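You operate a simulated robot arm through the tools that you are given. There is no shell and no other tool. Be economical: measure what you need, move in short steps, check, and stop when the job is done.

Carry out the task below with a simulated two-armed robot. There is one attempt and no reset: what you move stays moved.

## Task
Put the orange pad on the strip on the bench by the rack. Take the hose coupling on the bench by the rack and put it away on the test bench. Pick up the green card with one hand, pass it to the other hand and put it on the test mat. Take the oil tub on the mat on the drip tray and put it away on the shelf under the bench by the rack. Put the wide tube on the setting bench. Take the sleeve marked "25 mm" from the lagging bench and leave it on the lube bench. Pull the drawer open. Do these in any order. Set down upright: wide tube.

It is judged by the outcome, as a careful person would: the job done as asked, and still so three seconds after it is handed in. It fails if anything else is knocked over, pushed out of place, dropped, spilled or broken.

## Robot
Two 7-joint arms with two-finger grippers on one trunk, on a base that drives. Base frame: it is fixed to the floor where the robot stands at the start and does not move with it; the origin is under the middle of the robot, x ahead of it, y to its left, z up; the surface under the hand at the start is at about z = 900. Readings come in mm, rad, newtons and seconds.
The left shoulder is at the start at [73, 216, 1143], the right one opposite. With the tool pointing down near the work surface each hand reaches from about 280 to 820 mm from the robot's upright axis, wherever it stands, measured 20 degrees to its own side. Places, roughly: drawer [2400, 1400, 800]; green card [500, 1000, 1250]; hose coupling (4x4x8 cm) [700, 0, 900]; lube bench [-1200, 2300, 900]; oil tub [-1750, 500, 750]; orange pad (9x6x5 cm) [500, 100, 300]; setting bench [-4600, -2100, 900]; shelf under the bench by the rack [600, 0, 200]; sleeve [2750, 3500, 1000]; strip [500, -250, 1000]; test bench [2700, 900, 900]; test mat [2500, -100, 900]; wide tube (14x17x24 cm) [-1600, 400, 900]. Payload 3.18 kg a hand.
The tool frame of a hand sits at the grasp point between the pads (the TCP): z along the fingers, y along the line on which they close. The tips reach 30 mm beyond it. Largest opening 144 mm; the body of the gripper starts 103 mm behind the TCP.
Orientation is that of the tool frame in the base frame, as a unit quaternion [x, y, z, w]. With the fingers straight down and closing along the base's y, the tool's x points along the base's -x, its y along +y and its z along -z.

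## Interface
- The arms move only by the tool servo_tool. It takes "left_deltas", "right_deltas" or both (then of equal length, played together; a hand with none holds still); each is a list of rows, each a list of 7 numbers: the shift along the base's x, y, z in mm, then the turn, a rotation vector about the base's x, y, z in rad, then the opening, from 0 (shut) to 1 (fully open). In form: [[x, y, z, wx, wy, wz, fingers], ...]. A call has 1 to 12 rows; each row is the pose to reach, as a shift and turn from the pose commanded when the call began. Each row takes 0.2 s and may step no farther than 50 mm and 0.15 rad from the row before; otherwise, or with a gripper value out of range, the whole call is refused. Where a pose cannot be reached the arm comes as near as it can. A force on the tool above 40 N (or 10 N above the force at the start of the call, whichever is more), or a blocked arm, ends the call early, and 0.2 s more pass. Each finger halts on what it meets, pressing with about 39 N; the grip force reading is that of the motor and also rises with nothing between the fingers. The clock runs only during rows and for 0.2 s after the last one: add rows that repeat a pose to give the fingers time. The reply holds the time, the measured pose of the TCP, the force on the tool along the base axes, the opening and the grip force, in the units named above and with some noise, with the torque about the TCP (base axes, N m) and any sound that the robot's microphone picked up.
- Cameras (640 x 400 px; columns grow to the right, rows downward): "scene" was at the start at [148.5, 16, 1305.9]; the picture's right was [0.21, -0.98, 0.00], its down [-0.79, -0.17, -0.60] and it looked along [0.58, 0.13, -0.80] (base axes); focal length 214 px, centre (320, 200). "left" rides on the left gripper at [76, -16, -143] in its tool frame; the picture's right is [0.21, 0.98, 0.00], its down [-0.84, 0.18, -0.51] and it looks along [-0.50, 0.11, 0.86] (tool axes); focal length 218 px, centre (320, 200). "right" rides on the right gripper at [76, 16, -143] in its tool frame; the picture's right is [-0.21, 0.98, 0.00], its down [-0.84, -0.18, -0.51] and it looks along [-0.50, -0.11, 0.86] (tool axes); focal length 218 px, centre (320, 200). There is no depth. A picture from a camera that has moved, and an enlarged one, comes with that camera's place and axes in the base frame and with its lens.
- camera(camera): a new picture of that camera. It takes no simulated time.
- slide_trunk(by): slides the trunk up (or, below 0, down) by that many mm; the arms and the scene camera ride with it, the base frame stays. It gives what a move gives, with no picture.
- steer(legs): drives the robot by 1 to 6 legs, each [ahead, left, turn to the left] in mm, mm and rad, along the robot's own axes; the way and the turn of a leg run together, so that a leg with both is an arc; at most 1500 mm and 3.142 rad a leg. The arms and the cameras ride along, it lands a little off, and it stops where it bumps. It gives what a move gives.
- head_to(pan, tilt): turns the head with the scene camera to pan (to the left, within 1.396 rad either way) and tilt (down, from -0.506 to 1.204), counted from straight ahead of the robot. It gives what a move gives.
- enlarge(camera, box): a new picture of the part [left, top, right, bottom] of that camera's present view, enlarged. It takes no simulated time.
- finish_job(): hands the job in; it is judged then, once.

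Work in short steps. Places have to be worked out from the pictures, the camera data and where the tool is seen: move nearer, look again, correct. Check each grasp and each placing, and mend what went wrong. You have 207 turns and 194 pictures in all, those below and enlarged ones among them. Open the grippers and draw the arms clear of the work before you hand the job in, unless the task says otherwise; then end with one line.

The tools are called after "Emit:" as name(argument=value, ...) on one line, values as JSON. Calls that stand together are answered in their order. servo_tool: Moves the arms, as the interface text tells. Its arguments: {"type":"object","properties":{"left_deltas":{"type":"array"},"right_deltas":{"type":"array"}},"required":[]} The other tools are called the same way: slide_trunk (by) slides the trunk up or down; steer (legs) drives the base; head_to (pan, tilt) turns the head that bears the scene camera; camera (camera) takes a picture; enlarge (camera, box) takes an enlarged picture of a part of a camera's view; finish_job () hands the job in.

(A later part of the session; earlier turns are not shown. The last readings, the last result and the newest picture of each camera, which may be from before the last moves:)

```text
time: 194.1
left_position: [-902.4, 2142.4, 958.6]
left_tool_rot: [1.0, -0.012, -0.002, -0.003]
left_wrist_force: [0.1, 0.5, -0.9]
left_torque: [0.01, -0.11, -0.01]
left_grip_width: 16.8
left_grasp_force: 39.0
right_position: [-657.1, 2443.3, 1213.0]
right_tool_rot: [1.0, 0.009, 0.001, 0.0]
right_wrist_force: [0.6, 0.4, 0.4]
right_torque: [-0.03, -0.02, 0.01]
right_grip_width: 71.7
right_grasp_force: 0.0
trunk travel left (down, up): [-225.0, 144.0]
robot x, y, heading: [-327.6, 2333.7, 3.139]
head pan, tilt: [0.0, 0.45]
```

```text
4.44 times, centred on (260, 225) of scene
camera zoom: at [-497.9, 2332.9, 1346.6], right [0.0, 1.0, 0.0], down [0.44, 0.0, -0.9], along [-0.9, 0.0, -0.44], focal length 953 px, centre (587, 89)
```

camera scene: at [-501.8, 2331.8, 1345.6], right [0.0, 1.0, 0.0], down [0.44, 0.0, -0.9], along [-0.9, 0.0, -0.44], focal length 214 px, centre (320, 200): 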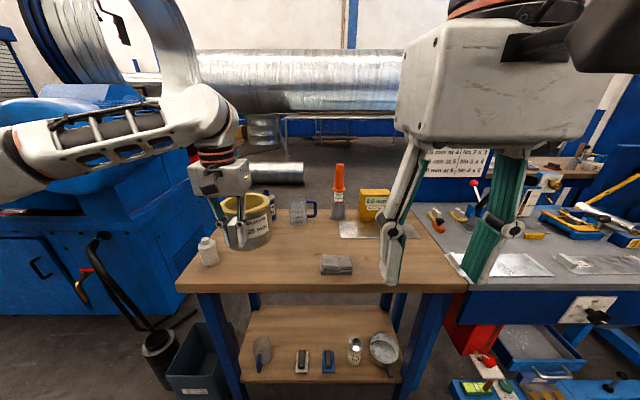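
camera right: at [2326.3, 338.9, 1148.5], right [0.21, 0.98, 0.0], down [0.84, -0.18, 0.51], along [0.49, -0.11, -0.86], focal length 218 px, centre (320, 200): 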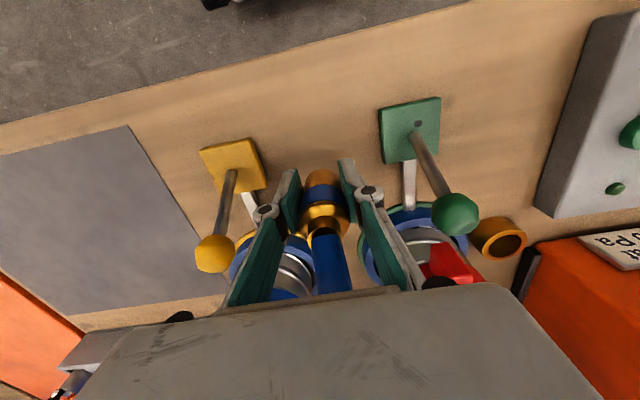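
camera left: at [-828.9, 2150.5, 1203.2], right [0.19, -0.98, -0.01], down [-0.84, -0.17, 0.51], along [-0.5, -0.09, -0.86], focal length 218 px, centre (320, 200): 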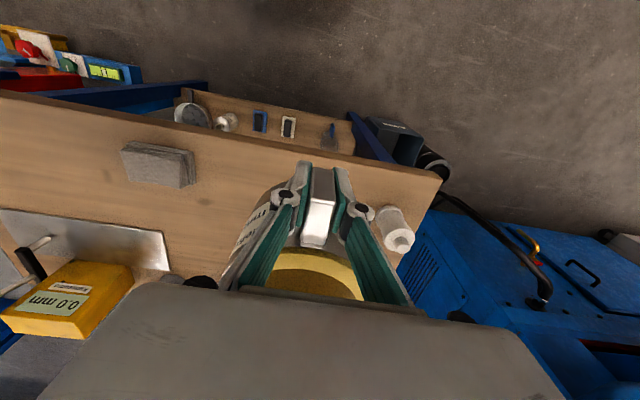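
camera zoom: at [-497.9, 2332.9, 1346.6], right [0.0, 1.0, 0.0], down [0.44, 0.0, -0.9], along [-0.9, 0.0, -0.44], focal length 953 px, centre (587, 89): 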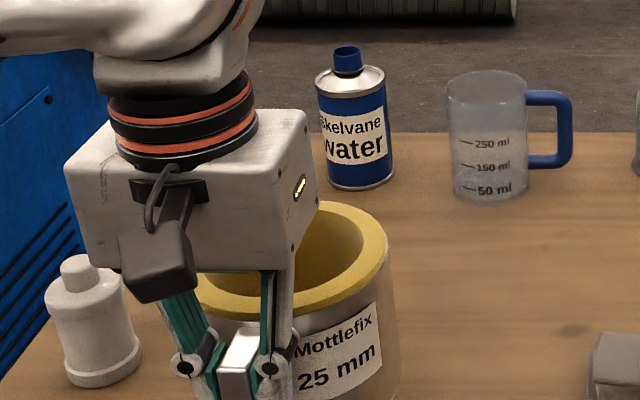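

Keep lowering in 3 mm steps until contact.

Emit:
servo_tool(left_deltas=[[0, 0, -3, 0, 0, 0, 0], [0, 0, -6, 0, 0, 0, 0], [0, 0, -9, 0, 0, 0, 0], [0, 0, -12, 0, 0, 0, 0]])

Emit:
enlarge(camera="scene", box=[180, 200, 340, 300])

```text
time: 195.1
left_position: [-902.2, 2142.8, 948.4]
left_tool_rot: [1.0, -0.011, -0.003, -0.003]
left_wrist_force: [-0.7, 0.8, -2.2]
left_torque: [0.02, -0.14, -0.02]
left_grip_width: 16.8
left_grasp_force: 39.1
right_position: [-656.5, 2443.1, 1213.3]
right_tool_rot: [1.0, 0.01, 0.001, -0.001]
right_wrist_force: [-0.8, 0.1, -1.1]
right_torque: [-0.02, -0.02, -0.01]
right_grip_width: 72.0
right_grasp_force: 0.1
trunk travel left (down, up): [-225.0, 144.0]
robot x, y, heading: [-327.4, 2329.9, 3.137]
head pan, tilt: [0.0, 0.45]
```

```text
4.00 times, centred on (260, 250) of scene
camera zoom: at [-497.8, 2332.9, 1346.6], right [0.0, 1.0, 0.0], down [0.44, 0.0, -0.9], along [-0.9, 0.0, -0.44], focal length 858 px, centre (560, 0)
```

zoom: 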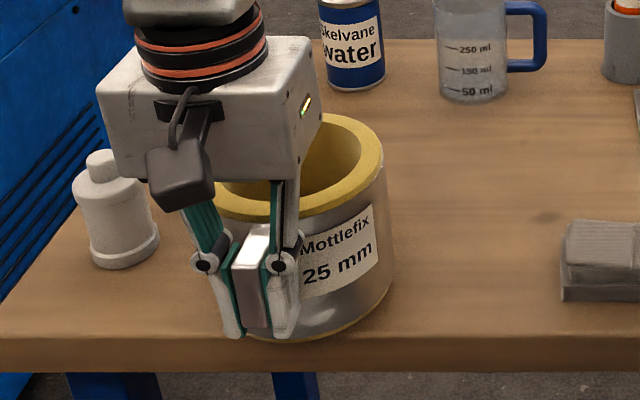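

The sleeve's front is too near the bench edge. Drive the base 60 mm forward before lowering on.

Emit:
steer(legs=[[60, 0, 0]])

Emit:
servo_tool(left_deltas=[[0, 0, -4, 0, 0, 0, 0], [0, 0, -8, 0, 0, 0, 0], [0, 0, -12, 0, 0, 0, 0], [0, 0, -15, 0, 0, 0, 0]])

Emit:
enlarge(camera="scene", box=[180, 200, 340, 300])

```text
time: 196.1
left_position: [-959.8, 2142.9, 948.2]
left_tool_rot: [1.0, -0.013, -0.002, -0.002]
left_wrist_force: [-0.9, 0.3, -1.6]
left_torque: [-0.02, -0.15, -0.03]
left_grip_width: 16.7
left_grasp_force: 38.7
right_position: [-714.6, 2443.7, 1214.0]
right_tool_rot: [1.0, 0.009, 0.002, -0.001]
right_wrist_force: [-1.1, -0.2, 0.0]
right_torque: [0.02, -0.04, -0.02]
right_grip_width: 72.1
right_grasp_force: 0.0
trunk travel left (down, up): [-225.0, 144.0]
robot x, y, heading: [-384.3, 2331.2, 3.138]
head pan, tilt: [0.0, 0.45]
```

```text
time: 197.1
left_position: [-958.7, 2143.9, 933.5]
left_tool_rot: [1.0, -0.012, -0.004, -0.004]
left_wrist_force: [1.9, -1.5, 4.4]
left_torque: [-0.03, 0.66, 0.09]
left_grip_width: 16.5
left_grasp_force: 39.2
right_position: [-711.3, 2442.4, 1214.2]
right_tool_rot: [1.0, 0.009, -0.001, 0.0]
right_wrist_force: [-0.4, 0.4, -0.8]
right_torque: [-0.01, 0.02, 0.02]
right_grip_width: 72.0
right_grasp_force: 0.1
trunk travel left (down, up): [-225.0, 144.0]
robot x, y, heading: [-383.0, 2331.0, 3.142]
head pan, tilt: [0.0, 0.45]
```

```text
4.00 times, centred on (260, 250) of scene
camera zoom: at [-552.9, 2333.1, 1346.9], right [0.0, 1.0, 0.0], down [0.43, 0.0, -0.9], along [-0.9, 0.0, -0.43], focal length 858 px, centre (560, 0)
```

zoom: 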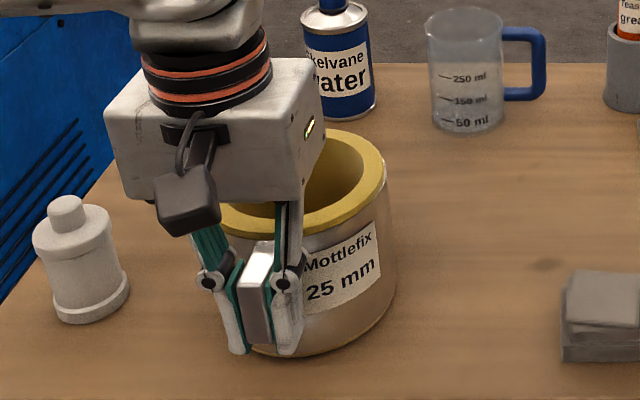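

Contact. Release and lift straight up.

Emit:
servo_tool(left_deltas=[[0, 0, 0, 0, 0, 0, 0.2], [0, 0, 0, 0, 0, 0, 0.35], [0, 0, 20, 0, 0, 0, 0.35], [0, 0, 60, 0, 0, 0, 0.35], [0, 0, 105, 0, 0, 0, 0.35], [0, -5, 150, 0, 0, 0, 0.4], [20, -10, 190, 0, 0, 0, 0.4]])

Emit:
enlarge(camera="scene", box=[160, 160, 360, 300])

```text
time: 198.7
left_position: [-935.6, 2134.1, 1124.4]
left_tool_rot: [1.0, -0.011, -0.004, -0.003]
left_wrist_force: [-0.5, 0.1, 1.2]
left_torque: [-0.05, 0.07, 0.04]
left_grip_width: 57.6
left_grasp_force: 0.1
left hand out of reach, approached as far as the arm can: row 6
right_position: [-710.8, 2444.4, 1214.3]
right_tool_rot: [1.0, 0.008, -0.001, -0.001]
right_wrist_force: [-0.2, 0.2, 0.8]
right_torque: [-0.03, 0.11, 0.02]
right_grip_width: 71.7
right_grasp_force: 0.0
trunk travel left (down, up): [-225.0, 144.0]
robot x, y, heading: [-385.5, 2330.1, 3.138]
head pan, tilt: [0.0, 0.45]
```

```text
2.86 times, centred on (260, 230) of scene
camera zoom: at [-550.6, 2333.8, 1347.4], right [0.0, 1.0, 0.0], down [0.43, 0.0, -0.9], along [-0.9, 0.0, -0.43], focal length 613 px, centre (491, 114)
```

zoom: 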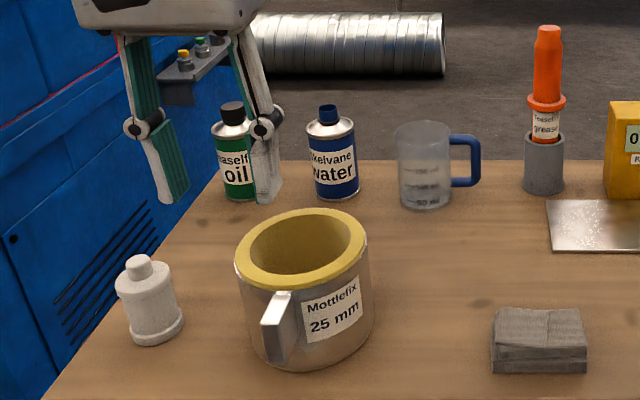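

Sleeve delivered. Retract and drive over toward the wide tube and oil tub area (x≈−1700, y≈450).

Emit:
servo_tool(left_deltas=[[45, 0, 10, 0, 0, 0, 0.5], [90, 0, 20, 0, 0, 0, 0.7], [135, 0, 20, 0, 0, 0, 1], [170, 0, 20, 0, 0, 0, 1]])

Emit:
steer(legs=[[-330, 0, 0], [0, 1450, 0], [0, 430, 0]])

Emit:
head_to(pan=0, tilt=0.45)

Emit:
camera(camera="scene")

```text
time: 199.7
left_position: [-850.1, 2133.4, 1141.1]
left_tool_rot: [1.0, -0.012, -0.005, -0.004]
left_wrist_force: [0.1, -0.9, -0.4]
left_torque: [0.04, -0.04, 0.02]
left_grip_width: 144.2
left_grasp_force: 0.1
left hand out of reach, approached as far as the arm can: row 3, 4
right_position: [-713.1, 2442.2, 1211.5]
right_tool_rot: [1.0, 0.009, 0.001, -0.002]
right_wrist_force: [-0.5, 0.3, -0.2]
right_torque: [0.03, -0.02, 0.01]
right_grip_width: 72.1
right_grasp_force: 0.1
trunk travel left (down, up): [-225.0, 144.0]
robot x, y, heading: [-386.4, 2333.9, 3.14]
head pan, tilt: [0.0, 0.45]
```

```text
time: 218.3
left_position: [-483.4, 239.7, 1141.8]
left_tool_rot: [1.0, 0.0, -0.006, -0.004]
left_wrist_force: [-0.3, 0.0, 0.3]
left_torque: [0.03, 0.0, -0.01]
left_grip_width: 144.0
left_grasp_force: 0.0
right_position: [-352.9, 551.4, 1214.2]
right_tool_rot: [1.0, 0.02, 0.001, -0.001]
right_wrist_force: [1.4, 1.2, 0.7]
right_torque: [0.0, 0.0, -0.03]
right_grip_width: 72.0
right_grasp_force: 0.1
trunk travel left (down, up): [-225.0, 144.0]
robot x, y, heading: [-21.3, 450.1, -3.121]
head pan, tilt: [0.0, 0.45]
```

```text
time: 218.9
left_position: [-483.3, 239.7, 1140.7]
left_tool_rot: [1.0, 0.0, -0.006, -0.004]
left_wrist_force: [-0.3, -0.3, -0.3]
left_torque: [0.02, 0.03, 0.01]
left_grip_width: 144.2
left_grasp_force: 0.0
right_position: [-352.7, 550.2, 1213.2]
right_tool_rot: [1.0, 0.02, 0.001, 0.0]
right_wrist_force: [0.3, -0.4, -0.6]
right_torque: [-0.01, 0.0, -0.04]
right_grip_width: 71.9
right_grasp_force: 0.2
trunk travel left (down, up): [-225.0, 144.0]
robot x, y, heading: [-21.7, 449.7, -3.123]
head pan, tilt: [0.0, 0.45]
```

```text
105 pictures are left
camera scene: at [-191.6, 444.8, 1346.6], right [-0.02, 1.0, 0.0], down [0.44, 0.01, -0.9], along [-0.9, -0.02, -0.44], focal length 214 px, centre (320, 200)
```

scene: 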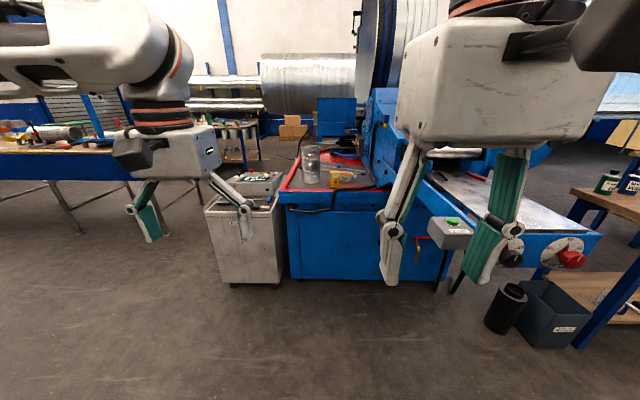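

Drive closer and look at the lathe's tray.

Emit:
steer(legs=[[620, 0, -0.02]])

Emit:
head_to(pan=0, tilt=0.6)

Emit:
camera(camera="scene")

Emit:
enlarge(camera="scene", box=[200, 60, 400, 200])

```text
time: 222.4
left_position: [-1079.5, 239.6, 1160.0]
left_tool_rot: [1.0, -0.016, -0.025, -0.008]
left_wrist_force: [-1.0, 0.1, 0.2]
left_torque: [-0.02, -0.02, 0.0]
left_grip_width: 144.0
left_grasp_force: 0.0
right_position: [-939.5, 545.6, 1228.9]
right_tool_rot: [1.0, 0.004, -0.015, -0.006]
right_wrist_force: [-0.2, 0.1, 0.6]
right_torque: [0.0, 0.03, 0.0]
right_grip_width: 71.9
right_grasp_force: 0.1
trunk travel left (down, up): [-225.0, 144.0]
robot x, y, heading: [-645.0, 442.8, 3.135]
head pan, tilt: [0.0, 0.45]
```

```text
time: 223.1
left_position: [-1084.5, 241.5, 1158.3]
left_tool_rot: [1.0, -0.018, -0.022, -0.008]
left_wrist_force: [-0.4, -0.7, 0.4]
left_torque: [0.01, 0.01, 0.0]
left_grip_width: 143.9
left_grasp_force: 0.1
right_position: [-942.0, 547.1, 1226.2]
right_tool_rot: [1.0, 0.002, -0.01, -0.007]
right_wrist_force: [0.1, -0.2, -0.1]
right_torque: [0.01, 0.0, 0.0]
right_grip_width: 72.1
right_grasp_force: 0.0
trunk travel left (down, up): [-225.0, 144.0]
robot x, y, heading: [-644.7, 440.6, 3.12]
head pan, tilt: [0.0, 0.6]
```

```text
104 pictures are left
camera scene: at [-776.8, 433.5, 1341.4], right [0.02, 1.0, 0.01], down [0.54, 0.0, -0.84], along [-0.84, 0.02, -0.54], focal length 214 px, centre (320, 200)
```

scene: 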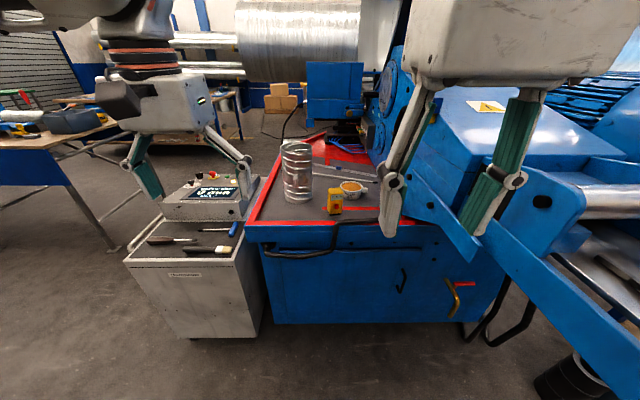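

```text
2.86 times, centred on (300, 130) of scene
camera zoom: at [-776.8, 433.5, 1341.4], right [0.02, 1.0, 0.01], down [0.54, 0.0, -0.84], along [-0.84, 0.02, -0.54], focal length 613 px, centre (377, 400)
```

zoom: 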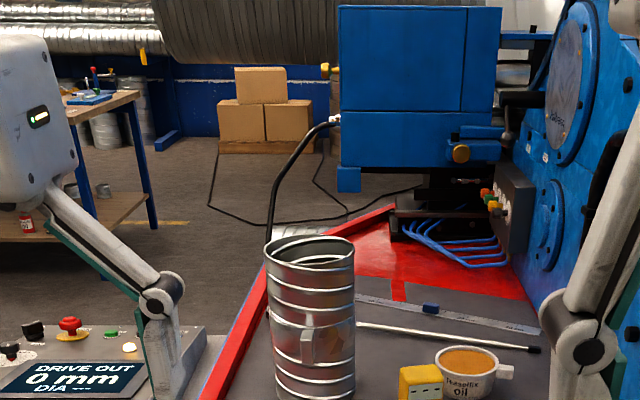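

Wide tube (with a tab) and the oil tub are on the mat on the drip tray. Drive 330 mm closer.

Emit:
steer(legs=[[330, 0, 0.02]])

Emit:
camera(camera="scene")

Emit:
enlarge(camera="scene", box=[220, 120, 420, 260])

```text
time: 224.7
left_position: [-1300.3, 246.6, 1147.0]
left_tool_rot: [1.0, -0.016, -0.011, -0.005]
left_wrist_force: [-0.5, -0.4, -0.3]
left_torque: [0.01, -0.02, 0.02]
left_grip_width: 143.7
left_grasp_force: 0.0
right_position: [-1161.1, 556.5, 1221.4]
right_tool_rot: [1.0, 0.001, -0.011, -0.004]
right_wrist_force: [0.0, -0.8, 0.2]
right_torque: [-0.02, 0.0, 0.03]
right_grip_width: 72.0
right_grasp_force: 0.0
trunk travel left (down, up): [-225.0, 144.0]
robot x, y, heading: [-847.0, 447.7, 3.134]
head pan, tilt: [0.0, 0.6]
stopped in leg 1: the robot was blocked; the commanded pose is now the measured one
```

```text
102 pictures are left
camera scene: at [-997.8, 442.9, 1336.3], right [0.01, 1.0, 0.0], down [0.56, 0.0, -0.83], along [-0.83, 0.01, -0.56], focal length 214 px, centre (320, 200)
```

scene: 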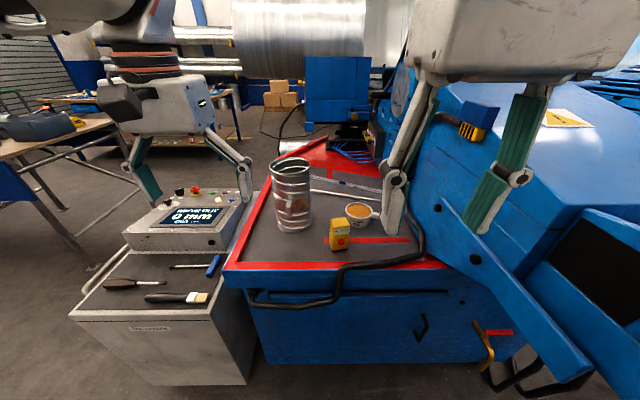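

```text
2.86 times, centred on (320, 190) of scene
camera zoom: at [-997.8, 442.9, 1336.3], right [0.01, 1.0, 0.0], down [0.56, 0.0, -0.83], along [-0.83, 0.01, -0.56], focal length 613 px, centre (320, 229)
```

zoom: 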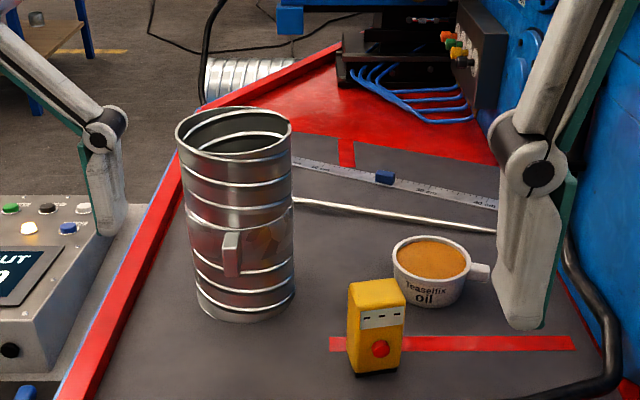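

Blocked at x=−847 and slightly tilted; look down at the floor and to the right side.

Emit:
head_to(pan=0, tilt=1.2)

Emit:
camera(camera="scene")

Emit:
head_to(pan=-1.0, tilt=0.7)

Emit:
camera(camera="scene")

```text
time: 225.7
left_position: [-1298.6, 245.6, 1148.1]
left_tool_rot: [1.0, -0.014, -0.012, -0.005]
left_wrist_force: [-0.8, -0.4, 0.2]
left_torque: [-0.02, 0.01, 0.03]
left_grip_width: 144.0
left_grasp_force: 0.1
right_position: [-1161.2, 555.7, 1217.8]
right_tool_rot: [1.0, 0.002, -0.01, -0.007]
right_wrist_force: [-6.3, 5.0, -53.3]
right_torque: [0.03, 4.62, 0.39]
right_grip_width: 72.0
right_grasp_force: 0.2
trunk travel left (down, up): [-225.0, 144.0]
robot x, y, heading: [-849.3, 440.5, 3.141]
head pan, tilt: [0.0, 1.201]
```

```text
100 pictures are left
camera scene: at [-981.3, 442.5, 1309.0], right [0.01, 1.0, 0.0], down [0.79, 0.0, -0.61], along [-0.61, 0.01, -0.79], focal length 214 px, centre (320, 200)
```

scene: 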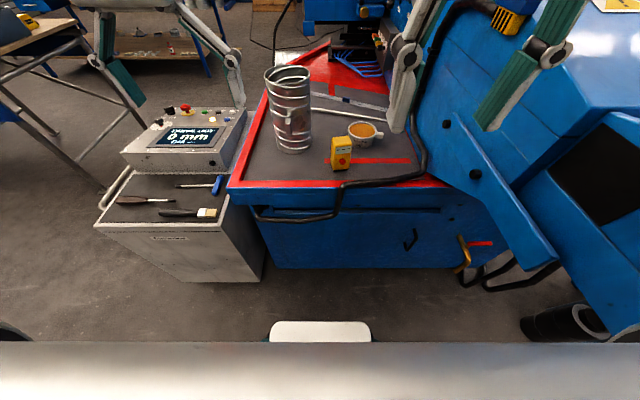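

```text
time: 227.0
left_position: [-1298.3, 246.8, 1147.5]
left_tool_rot: [1.0, -0.014, -0.013, -0.005]
left_wrist_force: [0.0, 0.7, 0.2]
left_torque: [-0.02, -0.01, 0.02]
left_grip_width: 144.1
left_grasp_force: 0.1
right_position: [-1159.1, 555.4, 1220.9]
right_tool_rot: [1.0, 0.003, -0.011, -0.004]
right_wrist_force: [0.1, -0.2, -0.5]
right_torque: [0.04, 0.02, 0.02]
right_grip_width: 72.0
right_grasp_force: 0.0
trunk travel left (down, up): [-225.0, 144.0]
robot x, y, heading: [-842.1, 445.9, 3.136]
head pan, tilt: [-1.0, 0.7]
```

```text
99 pictures are left
camera scene: at [-952.2, 514.1, 1326.7], right [0.84, 0.53, -0.01], down [0.33, -0.54, -0.77], along [-0.42, 0.65, -0.64], focal length 214 px, centre (320, 200)
```

scene: 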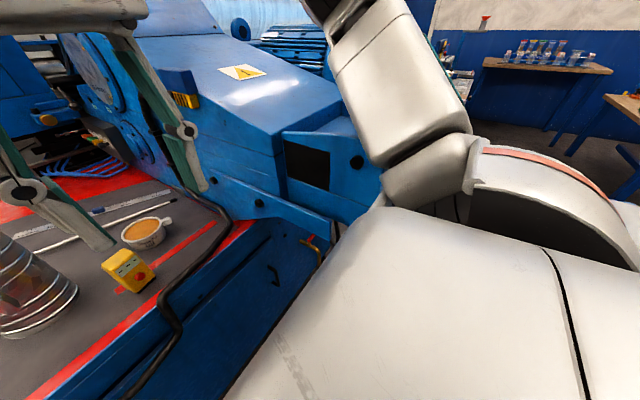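

The right elbow is against the lathe's housing. Back off, shift left ~290 mm so the right arm works the tray, and approach again.

Emit:
steer(legs=[[-150, 0, 0], [0, 290, 0]])

Emit:
head_to(pan=-0.2, tilt=0.6)

Emit:
camera(camera="scene")

```text
time: 231.0
left_position: [-1165.9, -38.3, 1139.3]
left_tool_rot: [1.0, -0.013, -0.005, -0.003]
left_wrist_force: [-0.3, 0.0, -0.1]
left_torque: [0.02, -0.01, 0.03]
left_grip_width: 144.0
left_grasp_force: 0.1
right_position: [-1029.2, 272.7, 1214.2]
right_tool_rot: [1.0, 0.003, 0.0, -0.003]
right_wrist_force: [0.1, -0.4, 0.1]
right_torque: [0.03, -0.01, -0.01]
right_grip_width: 72.2
right_grasp_force: 0.0
trunk travel left (down, up): [-225.0, 144.0]
robot x, y, heading: [-699.5, 160.2, 3.133]
head pan, tilt: [-1.0, 0.7]
```

```text
time: 232.2
left_position: [-1165.2, -39.2, 1140.0]
left_tool_rot: [1.0, -0.012, -0.004, -0.003]
left_wrist_force: [-0.4, -0.4, 0.1]
left_torque: [-0.03, 0.01, -0.01]
left_grip_width: 144.1
left_grasp_force: 0.0
right_position: [-1030.0, 272.5, 1214.6]
right_tool_rot: [1.0, 0.004, -0.001, -0.003]
right_wrist_force: [0.2, -0.6, 0.3]
right_torque: [-0.02, -0.01, 0.0]
right_grip_width: 72.0
right_grasp_force: 0.0
trunk travel left (down, up): [-225.0, 144.0]
robot x, y, heading: [-702.7, 158.3, 3.132]
head pan, tilt: [-0.201, 0.6]
```

```text
98 pictures are left
camera scene: at [-864.0, 177.2, 1333.1], right [0.21, 0.98, 0.0], down [0.55, -0.12, -0.83], along [-0.81, 0.17, -0.57], focal length 214 px, centre (320, 200)
```

scene: 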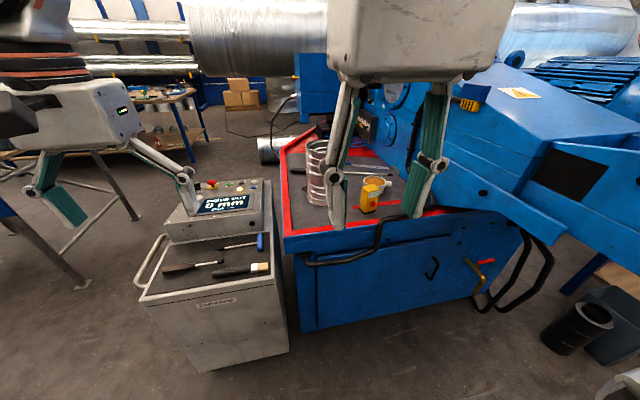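

Level now. Forward 280 mm, then pitch the right hand forward in front of the tube's tab.

Emit:
steer(legs=[[280, 0, 0.008]])

Emit:
servo_tool(right_deltas=[[-20, 10, -30, 0, 0.12, 0, 0.5], [-40, 20, -65, 0, 0.24, 0, 0.5], [-65, 30, -100, 0, 0.36, 0, 0.5], [-90, 40, -135, 0, 0.48, 0, 0.5], [-115, 50, -170, 0, 0.6, 0, 0.5], [-140, 60, -205, 0, 0.7, 0, 0.5]])

Emit:
camera(camera="right")

Emit:
enlarge(camera="scene", box=[220, 100, 460, 250])

```text
time: 234.1
left_position: [-1442.9, -41.4, 1139.0]
left_tool_rot: [1.0, -0.01, -0.004, -0.002]
left_wrist_force: [0.0, 0.8, -0.6]
left_torque: [0.04, -0.04, 0.01]
left_grip_width: 144.2
left_grasp_force: 0.2
right_position: [-1307.6, 269.4, 1214.1]
right_tool_rot: [1.0, 0.008, 0.0, -0.003]
right_wrist_force: [0.3, -0.3, 0.3]
right_torque: [0.02, -0.02, -0.03]
right_grip_width: 72.0
right_grasp_force: 0.1
trunk travel left (down, up): [-225.0, 144.0]
robot x, y, heading: [-978.4, 160.3, -3.14]
head pan, tilt: [-0.201, 0.6]
```

```text
time: 235.5
left_position: [-1442.5, -41.2, 1139.9]
left_tool_rot: [1.0, -0.01, -0.004, -0.002]
left_wrist_force: [-1.0, -0.2, -0.2]
left_torque: [0.01, -0.01, -0.02]
left_grip_width: 144.2
left_grasp_force: 0.0
right_position: [-1457.8, 328.8, 1009.2]
right_tool_rot: [0.94, 0.006, -0.341, -0.005]
right_wrist_force: [-0.6, -0.2, 0.5]
right_torque: [0.0, -0.01, -0.01]
right_grip_width: 71.9
right_grasp_force: 0.0
right hand out of reach, approached as far as the arm can: row 6
trunk travel left (down, up): [-225.0, 144.0]
robot x, y, heading: [-977.2, 162.0, -3.136]
head pan, tilt: [-0.201, 0.6]
```

```text
97 pictures are left
camera right: at [-1306.9, 313.6, 1068.3], right [-0.15, -0.98, 0.12], down [-0.32, 0.16, 0.93], along [-0.94, 0.1, -0.34], focal length 218 px, centre (320, 200)
```

right: 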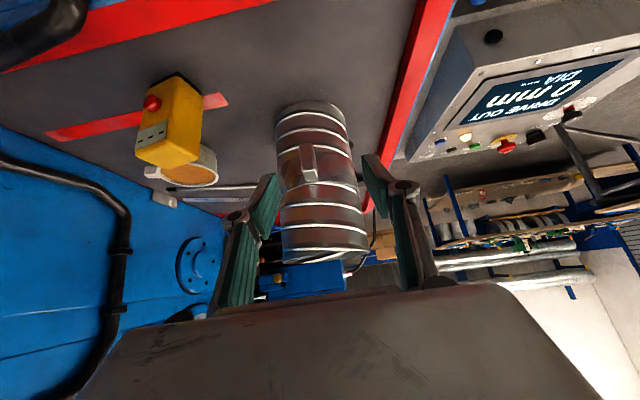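

```text
2.67 times, centred on (340, 175) of scene
camera zoom: at [-1142.9, 176.4, 1332.7], right [0.2, 0.98, 0.0], down [0.55, -0.11, -0.82], along [-0.81, 0.16, -0.57], focal length 572 px, centre (267, 267)
```

zoom: 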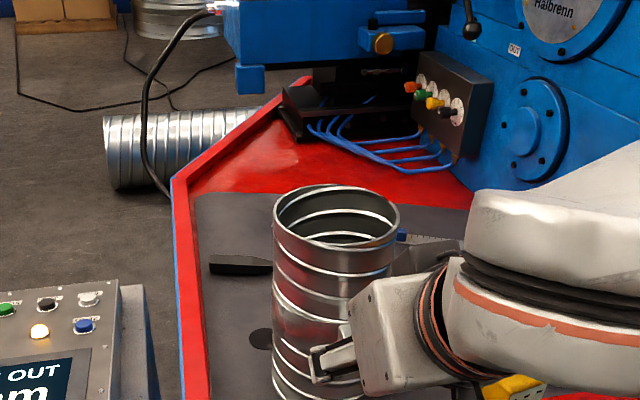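

Tab at about (−1627, 357, 878). Reduce pitch to ~0.35 and come down onto the tab.

Emit:
servo_tool(right_deltas=[[-35, 8, -5, 0, -0.12, 0, 0.4], [-70, 16, -10, 0, -0.24, 0, 0.4], [-105, 24, -15, 0, -0.35, 0, 0.4], [-135, 28, -20, 0, -0.35, 0, 0.4], [-148, 28, -40, 0, -0.35, 0, 0.4]])

Emit:
camera(camera="right")

Emit:
enlarge(camera="scene", box=[220, 100, 460, 250])

```text
time: 236.7
left_position: [-1442.4, -40.8, 1140.5]
left_tool_rot: [1.0, -0.009, -0.005, -0.002]
left_wrist_force: [-0.8, -0.4, -0.8]
left_torque: [-0.02, -0.04, 0.03]
left_grip_width: 143.9
left_grasp_force: 0.1
right_position: [-1606.5, 354.6, 970.3]
right_tool_rot: [0.985, 0.008, -0.173, -0.004]
right_wrist_force: [2.3, -1.1, 3.0]
right_torque: [-0.04, -0.06, 0.07]
right_grip_width: 59.4
right_grasp_force: 1.5
trunk travel left (down, up): [-225.0, 144.0]
robot x, y, heading: [-978.5, 157.2, -3.14]
head pan, tilt: [-0.201, 0.6]
```

```text
95 pictures are left
camera right: at [-1484.2, 339.7, 1076.6], right [-0.18, -0.98, 0.06], down [-0.62, 0.16, 0.77], along [-0.76, 0.1, -0.64], focal length 218 px, centre (320, 200)
```

right: 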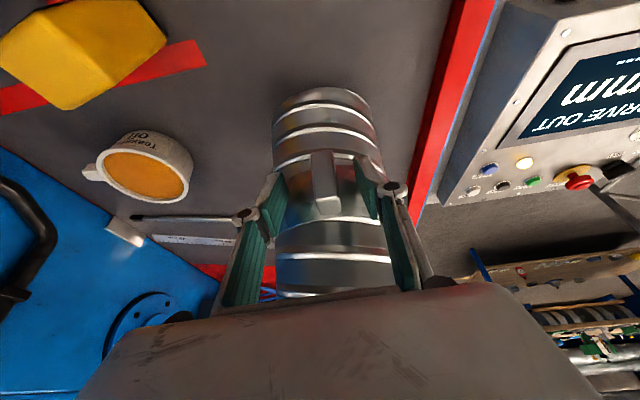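

```text
2.67 times, centred on (340, 175) of scene
camera zoom: at [-1142.3, 176.4, 1332.7], right [0.2, 0.98, 0.0], down [0.55, -0.11, -0.82], along [-0.81, 0.16, -0.57], focal length 572 px, centre (267, 267)
```

zoom: 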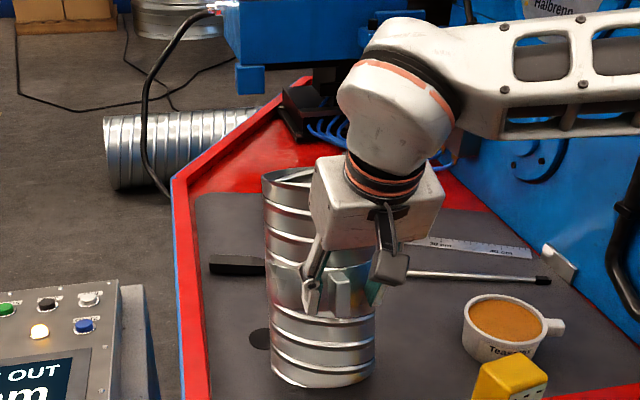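

Fingers already touch the tube surface; the tab is higher/nearer than thought (≈(−1605, 350, 916–988)). Back 10 mm, lower 18 mm, and close.

Emit:
servo_tool(right_deltas=[[12, -3, 0, 0, 0, 0, 0.4], [12, -3, -12, 0, 0, 0, 0.35], [10, -3, -20, 0, 0, 0, 0.35]])

Emit:
camera(camera="right")

```text
time: 237.5
left_position: [-1439.5, -41.8, 1140.6]
left_tool_rot: [1.0, -0.01, -0.005, -0.003]
left_wrist_force: [0.5, 0.7, 0.4]
left_torque: [-0.02, 0.02, -0.01]
left_grip_width: 143.8
left_grasp_force: 0.1
right_position: [-1593.7, 351.8, 951.5]
right_tool_rot: [0.984, 0.008, -0.176, -0.003]
right_wrist_force: [1.3, 0.9, 0.6]
right_torque: [-0.02, 0.06, 0.04]
right_grip_width: 48.4
right_grasp_force: 0.0
trunk travel left (down, up): [-225.0, 144.0]
robot x, y, heading: [-975.9, 158.1, -3.139]
head pan, tilt: [-0.201, 0.6]
```

```text
93 pictures are left
camera right: at [-1472.0, 336.0, 1058.7], right [-0.18, -0.98, 0.06], down [-0.62, 0.16, 0.77], along [-0.77, 0.1, -0.64], focal length 218 px, centre (320, 200)
```

right: 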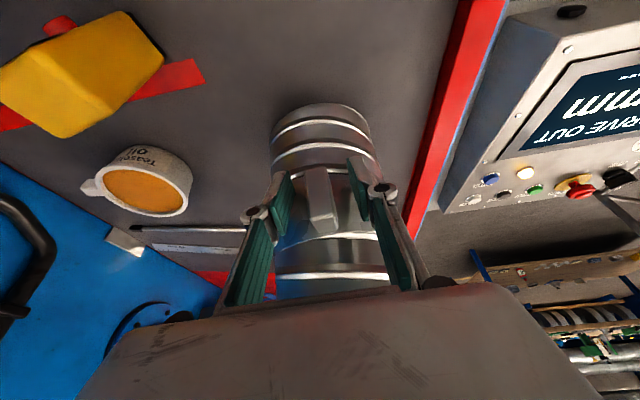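

Tab centered between the pads. Close and test-lift.

Emit:
servo_tool(right_deltas=[[-3, 0, -3, 0, 0, 0, 0.2], [-3, 0, -3, 0, 0, 0, 0], [-3, 0, -3, 0, 0, 0, 0]])

Emit:
servo_tool(right_deltas=[[0, 0, 6, 0, 0, 0, 0], [0, 0, 15, 0, 0, 0, 0], [0, 0, 30, 0, 0, 0, 0]])

Emit:
camera(camera="right")

Emit:
enlarge(camera="scene", box=[220, 100, 460, 250])

```text
time: 238.3
left_position: [-1442.3, -42.9, 1140.4]
left_tool_rot: [1.0, -0.009, -0.004, -0.002]
left_wrist_force: [-1.4, 0.4, 0.2]
left_torque: [-0.01, 0.01, -0.02]
left_grip_width: 144.1
left_grasp_force: 0.1
right_position: [-1598.5, 351.8, 947.0]
right_tool_rot: [0.985, 0.007, -0.174, -0.004]
right_wrist_force: [-1.3, 0.4, -0.2]
right_torque: [0.01, -0.13, -0.03]
right_grip_width: 16.0
right_grasp_force: 39.0
trunk travel left (down, up): [-225.0, 144.0]
robot x, y, heading: [-975.8, 156.9, -3.138]
head pan, tilt: [-0.201, 0.6]
```

```text
time: 239.1
left_position: [-1441.5, -41.4, 1140.1]
left_tool_rot: [1.0, -0.009, -0.005, -0.003]
left_wrist_force: [-0.1, 0.5, 0.7]
left_torque: [0.02, -0.02, 0.0]
left_grip_width: 143.9
left_grasp_force: 0.2
right_position: [-1599.5, 350.1, 977.5]
right_tool_rot: [0.985, 0.009, -0.174, -0.004]
right_wrist_force: [0.3, -0.1, -5.6]
right_torque: [0.04, -0.43, 0.03]
right_grip_width: 16.2
right_grasp_force: 39.4
trunk travel left (down, up): [-225.0, 144.0]
robot x, y, heading: [-977.1, 157.4, -3.138]
head pan, tilt: [-0.201, 0.6]
```

```text
92 pictures are left
camera right: at [-1476.8, 334.5, 1085.1], right [-0.18, -0.98, 0.06], down [-0.62, 0.16, 0.77], along [-0.76, 0.1, -0.64], focal length 218 px, centre (320, 200)
```

right: 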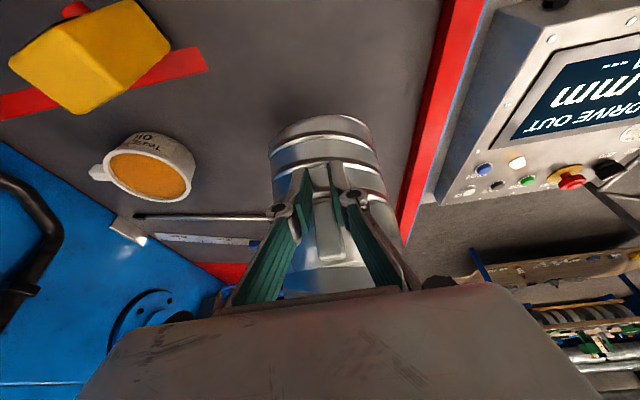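

```text
2.67 times, centred on (340, 175) of scene
camera zoom: at [-1141.5, 176.2, 1333.1], right [0.2, 0.98, 0.0], down [0.55, -0.11, -0.83], along [-0.81, 0.16, -0.56], focal length 572 px, centre (267, 267)
```

zoom: 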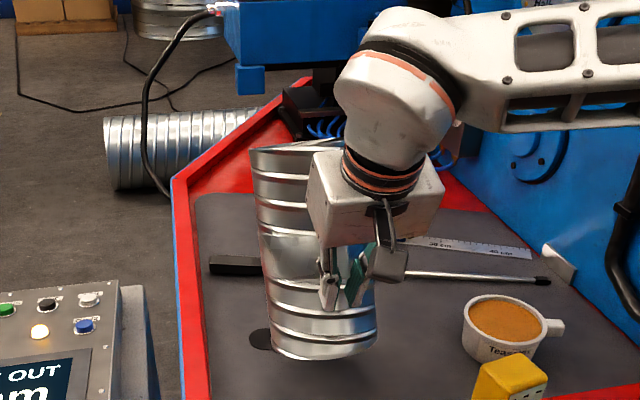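

The tab grip lets the tube tilt (5.6 N load). I'll set it back and take it by the rim wall from above instead, closing radially.

Emit:
servo_tool(right_deltas=[[0, 0, -10, 0, 0, 0, 0], [0, 0, -20, 0, 0, 0, 0], [0, 0, -27, 0, 0, 0, 0], [0, 0, -30, 0, 0, 0, 0.1], [0, 0, -30, 0, 0, 0, 0.25], [0, 0, -30, 0, 0, 0, 0.35]])

Emit:
servo_tool(right_deltas=[[15, 0, 15, 0, 0, 0, 0.35], [35, 0, 50, 0, 0, 0, 0.35], [60, 0, 90, 0, -0.1, 0, 0.35], [80, 0, 130, 0, -0.2, 0, 0.35], [90, 0, 170, 0, -0.3, 0, 0.35], [90, 0, 190, 0, -0.35, 0, 0.35]])

Emit:
camera(camera="right")

Emit:
enlarge(camera="scene", box=[220, 100, 460, 250])

```text
time: 240.5
left_position: [-1441.7, -41.6, 1141.0]
left_tool_rot: [1.0, -0.009, -0.005, -0.002]
left_wrist_force: [0.3, 0.1, 0.1]
left_torque: [-0.04, -0.03, -0.02]
left_grip_width: 144.3
left_grasp_force: 0.1
right_position: [-1597.3, 349.8, 948.2]
right_tool_rot: [0.984, 0.007, -0.176, -0.003]
right_wrist_force: [2.4, 0.3, 2.2]
right_torque: [0.02, -0.01, -0.07]
right_grip_width: 50.8
right_grasp_force: 0.6
trunk travel left (down, up): [-225.0, 144.0]
robot x, y, heading: [-977.2, 159.4, -3.143]
head pan, tilt: [-0.201, 0.6]
```

```text
time: 241.9
left_position: [-1441.1, -42.1, 1139.2]
left_tool_rot: [1.0, -0.009, -0.003, -0.003]
left_wrist_force: [-0.4, 0.2, 0.5]
left_torque: [0.03, 0.01, 0.01]
left_grip_width: 144.1
left_grasp_force: 0.0
right_position: [-1509.4, 346.8, 1139.5]
right_tool_rot: [1.0, 0.008, 0.0, -0.001]
right_wrist_force: [0.2, 0.4, 0.9]
right_torque: [0.04, -0.02, 0.03]
right_grip_width: 50.5
right_grasp_force: 0.2
trunk travel left (down, up): [-225.0, 144.0]
robot x, y, heading: [-977.8, 160.3, -3.136]
head pan, tilt: [-0.201, 0.6]
```

```text
90 pictures are left
camera right: at [-1431.3, 332.1, 1281.4], right [-0.19, -0.98, 0.0], down [-0.85, 0.16, 0.51], along [-0.5, 0.1, -0.86], focal length 218 px, centre (320, 200)
```

right: 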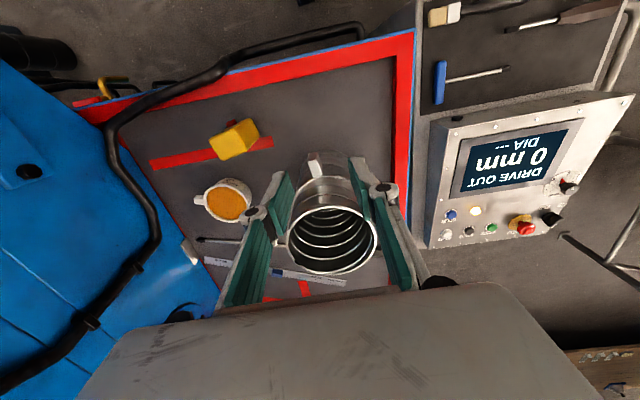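

```text
2.67 times, centred on (340, 175) of scene
camera zoom: at [-1141.7, 175.9, 1333.0], right [0.2, 0.98, 0.0], down [0.55, -0.11, -0.83], along [-0.81, 0.16, -0.56], focal length 572 px, centre (267, 267)
```

zoom: 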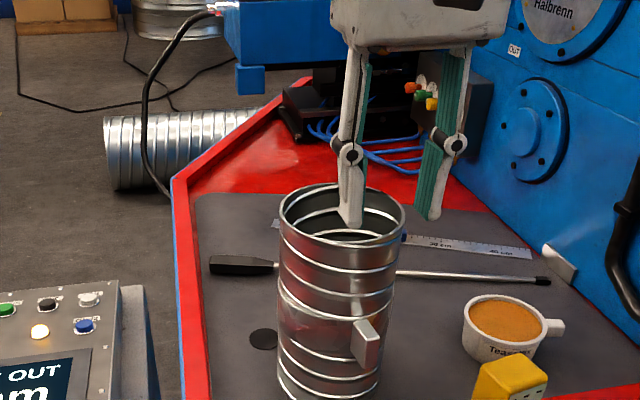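

The tube stands upright again, now centered ≈(−1650, 357), rim z≈1035. Rotate the right hand 90° to close radially over the near rim.

Emit:
servo_tool(right_deltas=[[0, 0, 0, 0, 0, 0.14, 0.5], [0, 0, 0, 0, 0, 0.28, 0.5], [0, 0, 0, 0, 0, 0.42, 0.5], [0, 0, 0, 0, 0, 0.56, 0.5], [0, 0, 0, 0, 0, 0.7, 0.5], [0, 0, 0, 0, 0, 0.84, 0.5], [0, 0, 0, 0, 0, 0.98, 0.5], [0, 0, 0, 0, 0, 1.12, 0.5], [0, 0, 0, 0, 0, 1.26, 0.5], [0, 0, 0, 0, 0, 1.4, 0.5], [0, 0, 0, 0, 0, 1.54, 0.5]])

Emit:
camera(camera="right")

```text
time: 244.3
left_position: [-1442.6, -45.7, 1138.2]
left_tool_rot: [1.0, -0.009, -0.004, -0.005]
left_wrist_force: [-0.3, -1.4, -1.0]
left_torque: [0.13, -0.07, -0.01]
left_grip_width: 144.0
left_grasp_force: 0.1
right_position: [-1429.7, 329.7, 973.6]
right_tool_rot: [0.843, 0.52, -0.122, -0.06]
right_wrist_force: [0.4, -0.6, -0.1]
right_torque: [0.11, -0.04, -0.03]
right_grip_width: 72.2
right_grasp_force: 0.1
right hand out of reach, approached as far as the arm can: row 2, 3, 4, 5, 6, 7, 8, 9, 10, 11
trunk travel left (down, up): [-225.0, 144.0]
robot x, y, heading: [-975.3, 161.4, -3.137]
head pan, tilt: [-0.201, 0.6]
```

```text
88 pictures are left
camera right: at [-1344.2, 395.1, 1095.8], right [0.75, -0.63, -0.19], down [-0.38, -0.66, 0.65], along [-0.54, -0.42, -0.73], focal length 218 px, centre (320, 200)
```

right: 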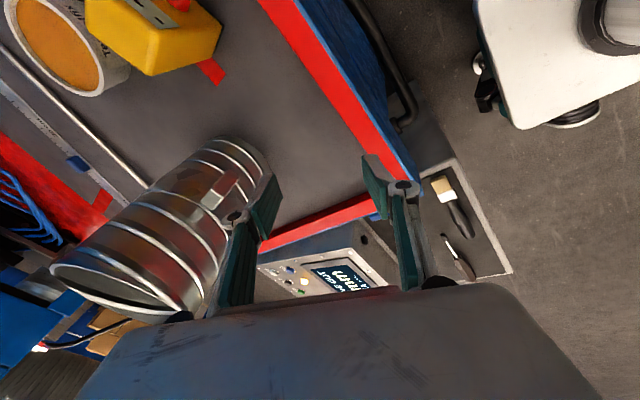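

That yaw is out of reach. I'll return to the normal orientation and instead pinch the side wall (closing along y) — equally radial.

Emit:
servo_tool(right_deltas=[[10, 10, 30, -0.016, -0.032, -0.137, 0.5], [15, 20, 70, -0.032, -0.064, -0.274, 0.5], [10, 30, 110, -0.048, -0.096, -0.411, 0.5], [0, 40, 140, -0.064, -0.128, -0.548, 0.5], [-20, 50, 160, -0.08, -0.16, -0.686, 0.5], [-40, 60, 165, -0.095, -0.193, -0.823, 0.5], [-60, 70, 165, -0.111, -0.225, -0.96, 0.5], [-79, 80, 165, -0.127, -0.257, -1.097, 0.5]])

Emit:
camera(camera="right")

```text
time: 246.1
left_position: [-1444.0, -40.8, 1140.1]
left_tool_rot: [1.0, -0.01, -0.005, -0.004]
left_wrist_force: [0.0, -0.4, 0.1]
left_torque: [0.0, -0.06, -0.01]
left_grip_width: 143.9
left_grasp_force: 0.0
right_position: [-1510.7, 407.2, 1140.9]
right_tool_rot: [1.0, -0.001, -0.001, 0.0]
right_wrist_force: [-0.1, 0.8, -0.7]
right_torque: [0.05, -0.06, 0.0]
right_grip_width: 72.1
right_grasp_force: 0.0
right hand out of reach, approached as far as the arm can: row 2, 3, 4, 5
trunk travel left (down, up): [-225.0, 144.0]
robot x, y, heading: [-981.2, 160.8, -3.139]
head pan, tilt: [-0.201, 0.6]
```

```text
87 pictures are left
camera right: at [-1433.2, 390.8, 1282.9], right [-0.21, -0.98, 0.0], down [-0.84, 0.18, 0.51], along [-0.5, 0.11, -0.86], focal length 218 px, centre (320, 200)
```

right: 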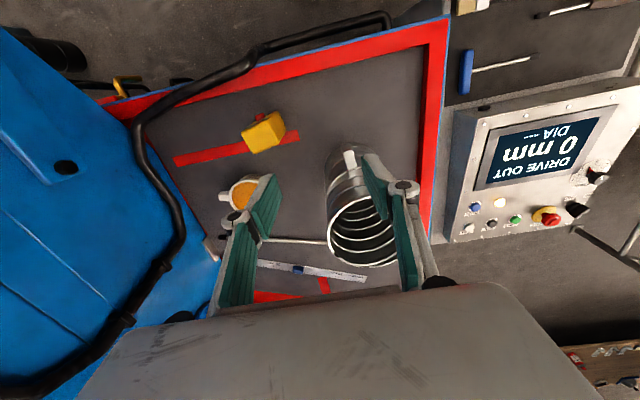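

+y wall of the rim at ≈(−1645, 421, 1035). Move above it.

Emit:
servo_tool(right_deltas=[[-35, 3, -10, 0, 0, 0, 0.45], [-70, 6, -20, 0, 0, 0, 0.45], [-105, 10, -30, 0, 0, 0, 0.45], [-134, 13, -42, 0, 0, 0, 0.45]])

Emit:
camera(camera="right")

Emit:
enlarge(camera="scene", box=[220, 100, 460, 250])

```text
time: 247.1
left_position: [-1441.2, -41.5, 1140.7]
left_tool_rot: [1.0, -0.009, -0.006, -0.002]
left_wrist_force: [0.0, 0.7, -0.3]
left_torque: [-0.03, 0.0, 0.03]
left_grip_width: 144.1
left_grasp_force: 0.1
right_position: [-1552.3, 409.7, 1127.9]
right_tool_rot: [1.0, 0.0, -0.003, 0.0]
right_wrist_force: [-0.1, 0.3, -0.2]
right_torque: [0.04, 0.04, -0.04]
right_grip_width: 64.9
right_grasp_force: 0.1
right hand out of reach, approached as far as the arm can: row 2, 3, 4
trunk travel left (down, up): [-225.0, 144.0]
robot x, y, heading: [-977.5, 157.9, -3.137]
head pan, tilt: [-0.201, 0.6]
```

```text
86 pictures are left
camera right: at [-1474.8, 394.2, 1269.9], right [-0.21, -0.98, 0.0], down [-0.84, 0.18, 0.51], along [-0.5, 0.11, -0.86], focal length 218 px, centre (320, 200)
```

right: 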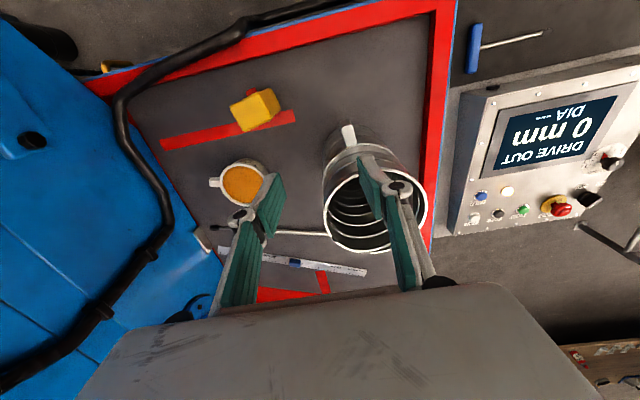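

```text
2.67 times, centred on (340, 175) of scene
camera zoom: at [-1141.4, 176.2, 1333.1], right [0.2, 0.98, 0.0], down [0.55, -0.11, -0.83], along [-0.81, 0.16, -0.56], focal length 572 px, centre (267, 267)
```

zoom: 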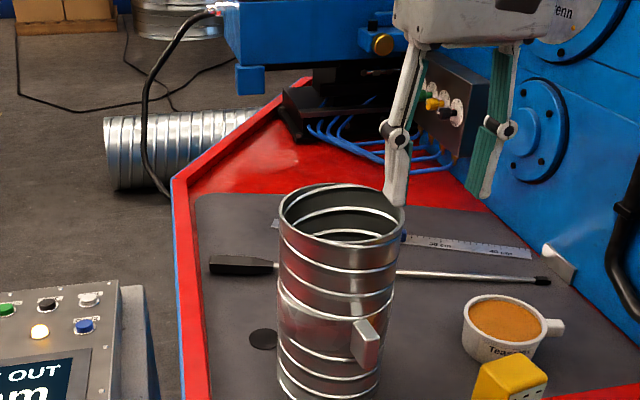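

Reach is limited at that height; raise the trunk 100 mm, then move forward and over the wall.

Emit:
slide_trunk(by=100)

Emit:
servo_tool(right_deltas=[[-20, 0, -40, 0, 0, 0, 0.45], [-45, 2, -75, 0, 0, 0, 0.45], [-75, 5, -105, 0, 0, 0, 0.45], [-95, 8, -125, 0, 0, 0, 0.45]])

Emit:
camera(camera="right")

Emit:
enlarge(camera="scene", box=[220, 120, 460, 270])

```text
time: 248.4
left_position: [-1442.7, -40.9, 1240.2]
left_tool_rot: [1.0, -0.01, -0.005, -0.003]
left_wrist_force: [-0.6, -1.7, 0.6]
left_torque: [0.01, -0.02, 0.0]
left_grip_width: 144.0
left_grasp_force: 0.0
right_position: [-1540.3, 408.2, 1263.8]
right_tool_rot: [0.999, -0.004, -0.039, 0.001]
right_wrist_force: [0.4, -0.5, 0.1]
right_torque: [-0.01, 0.0, 0.0]
right_grip_width: 64.6
right_grasp_force: 0.0
trunk travel left (down, up): [-325.0, 44.0]
robot x, y, heading: [-975.9, 163.2, -3.141]
head pan, tilt: [-0.201, 0.6]
```

```text
time: 249.4
left_position: [-1440.5, -42.4, 1240.1]
left_tool_rot: [1.0, -0.01, -0.005, -0.003]
left_wrist_force: [0.0, 0.6, 0.4]
left_torque: [0.05, 0.04, 0.0]
left_grip_width: 144.0
left_grasp_force: 0.0
right_position: [-1628.1, 413.7, 1145.3]
right_tool_rot: [0.999, -0.005, -0.041, 0.001]
right_wrist_force: [0.4, 0.1, 0.4]
right_torque: [0.02, 0.06, -0.04]
right_grip_width: 64.6
right_grasp_force: 0.0
right hand out of reach, approached as far as the arm can: row 4
trunk travel left (down, up): [-325.0, 44.0]
robot x, y, heading: [-977.4, 160.0, -3.138]
head pan, tilt: [-0.201, 0.6]
```

```text
84 pictures are left
camera right: at [-1539.8, 397.6, 1281.1], right [-0.22, -0.98, 0.02], down [-0.8, 0.19, 0.58], along [-0.56, 0.11, -0.82], focal length 218 px, centre (320, 200)
```

right: 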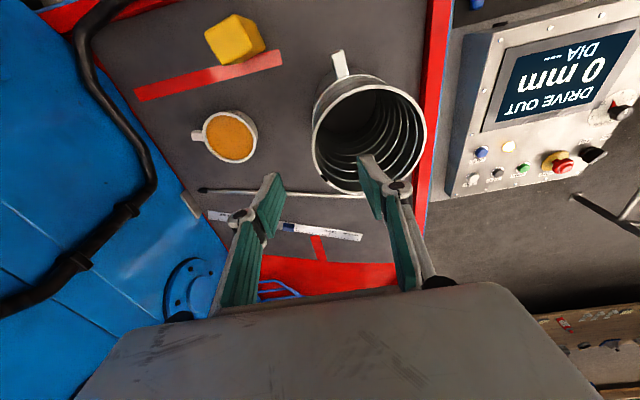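

```text
2.67 times, centred on (340, 195) of scene
camera zoom: at [-1104.4, 175.7, 1435.9], right [0.2, 0.98, 0.0], down [0.55, -0.11, -0.83], along [-0.81, 0.16, -0.56], focal length 572 px, centre (267, 213)
```

zoom: 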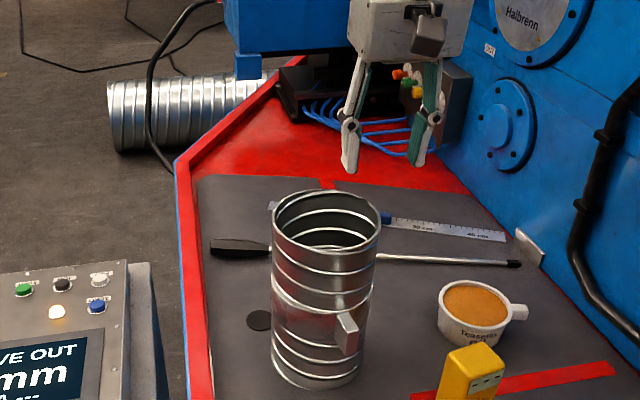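

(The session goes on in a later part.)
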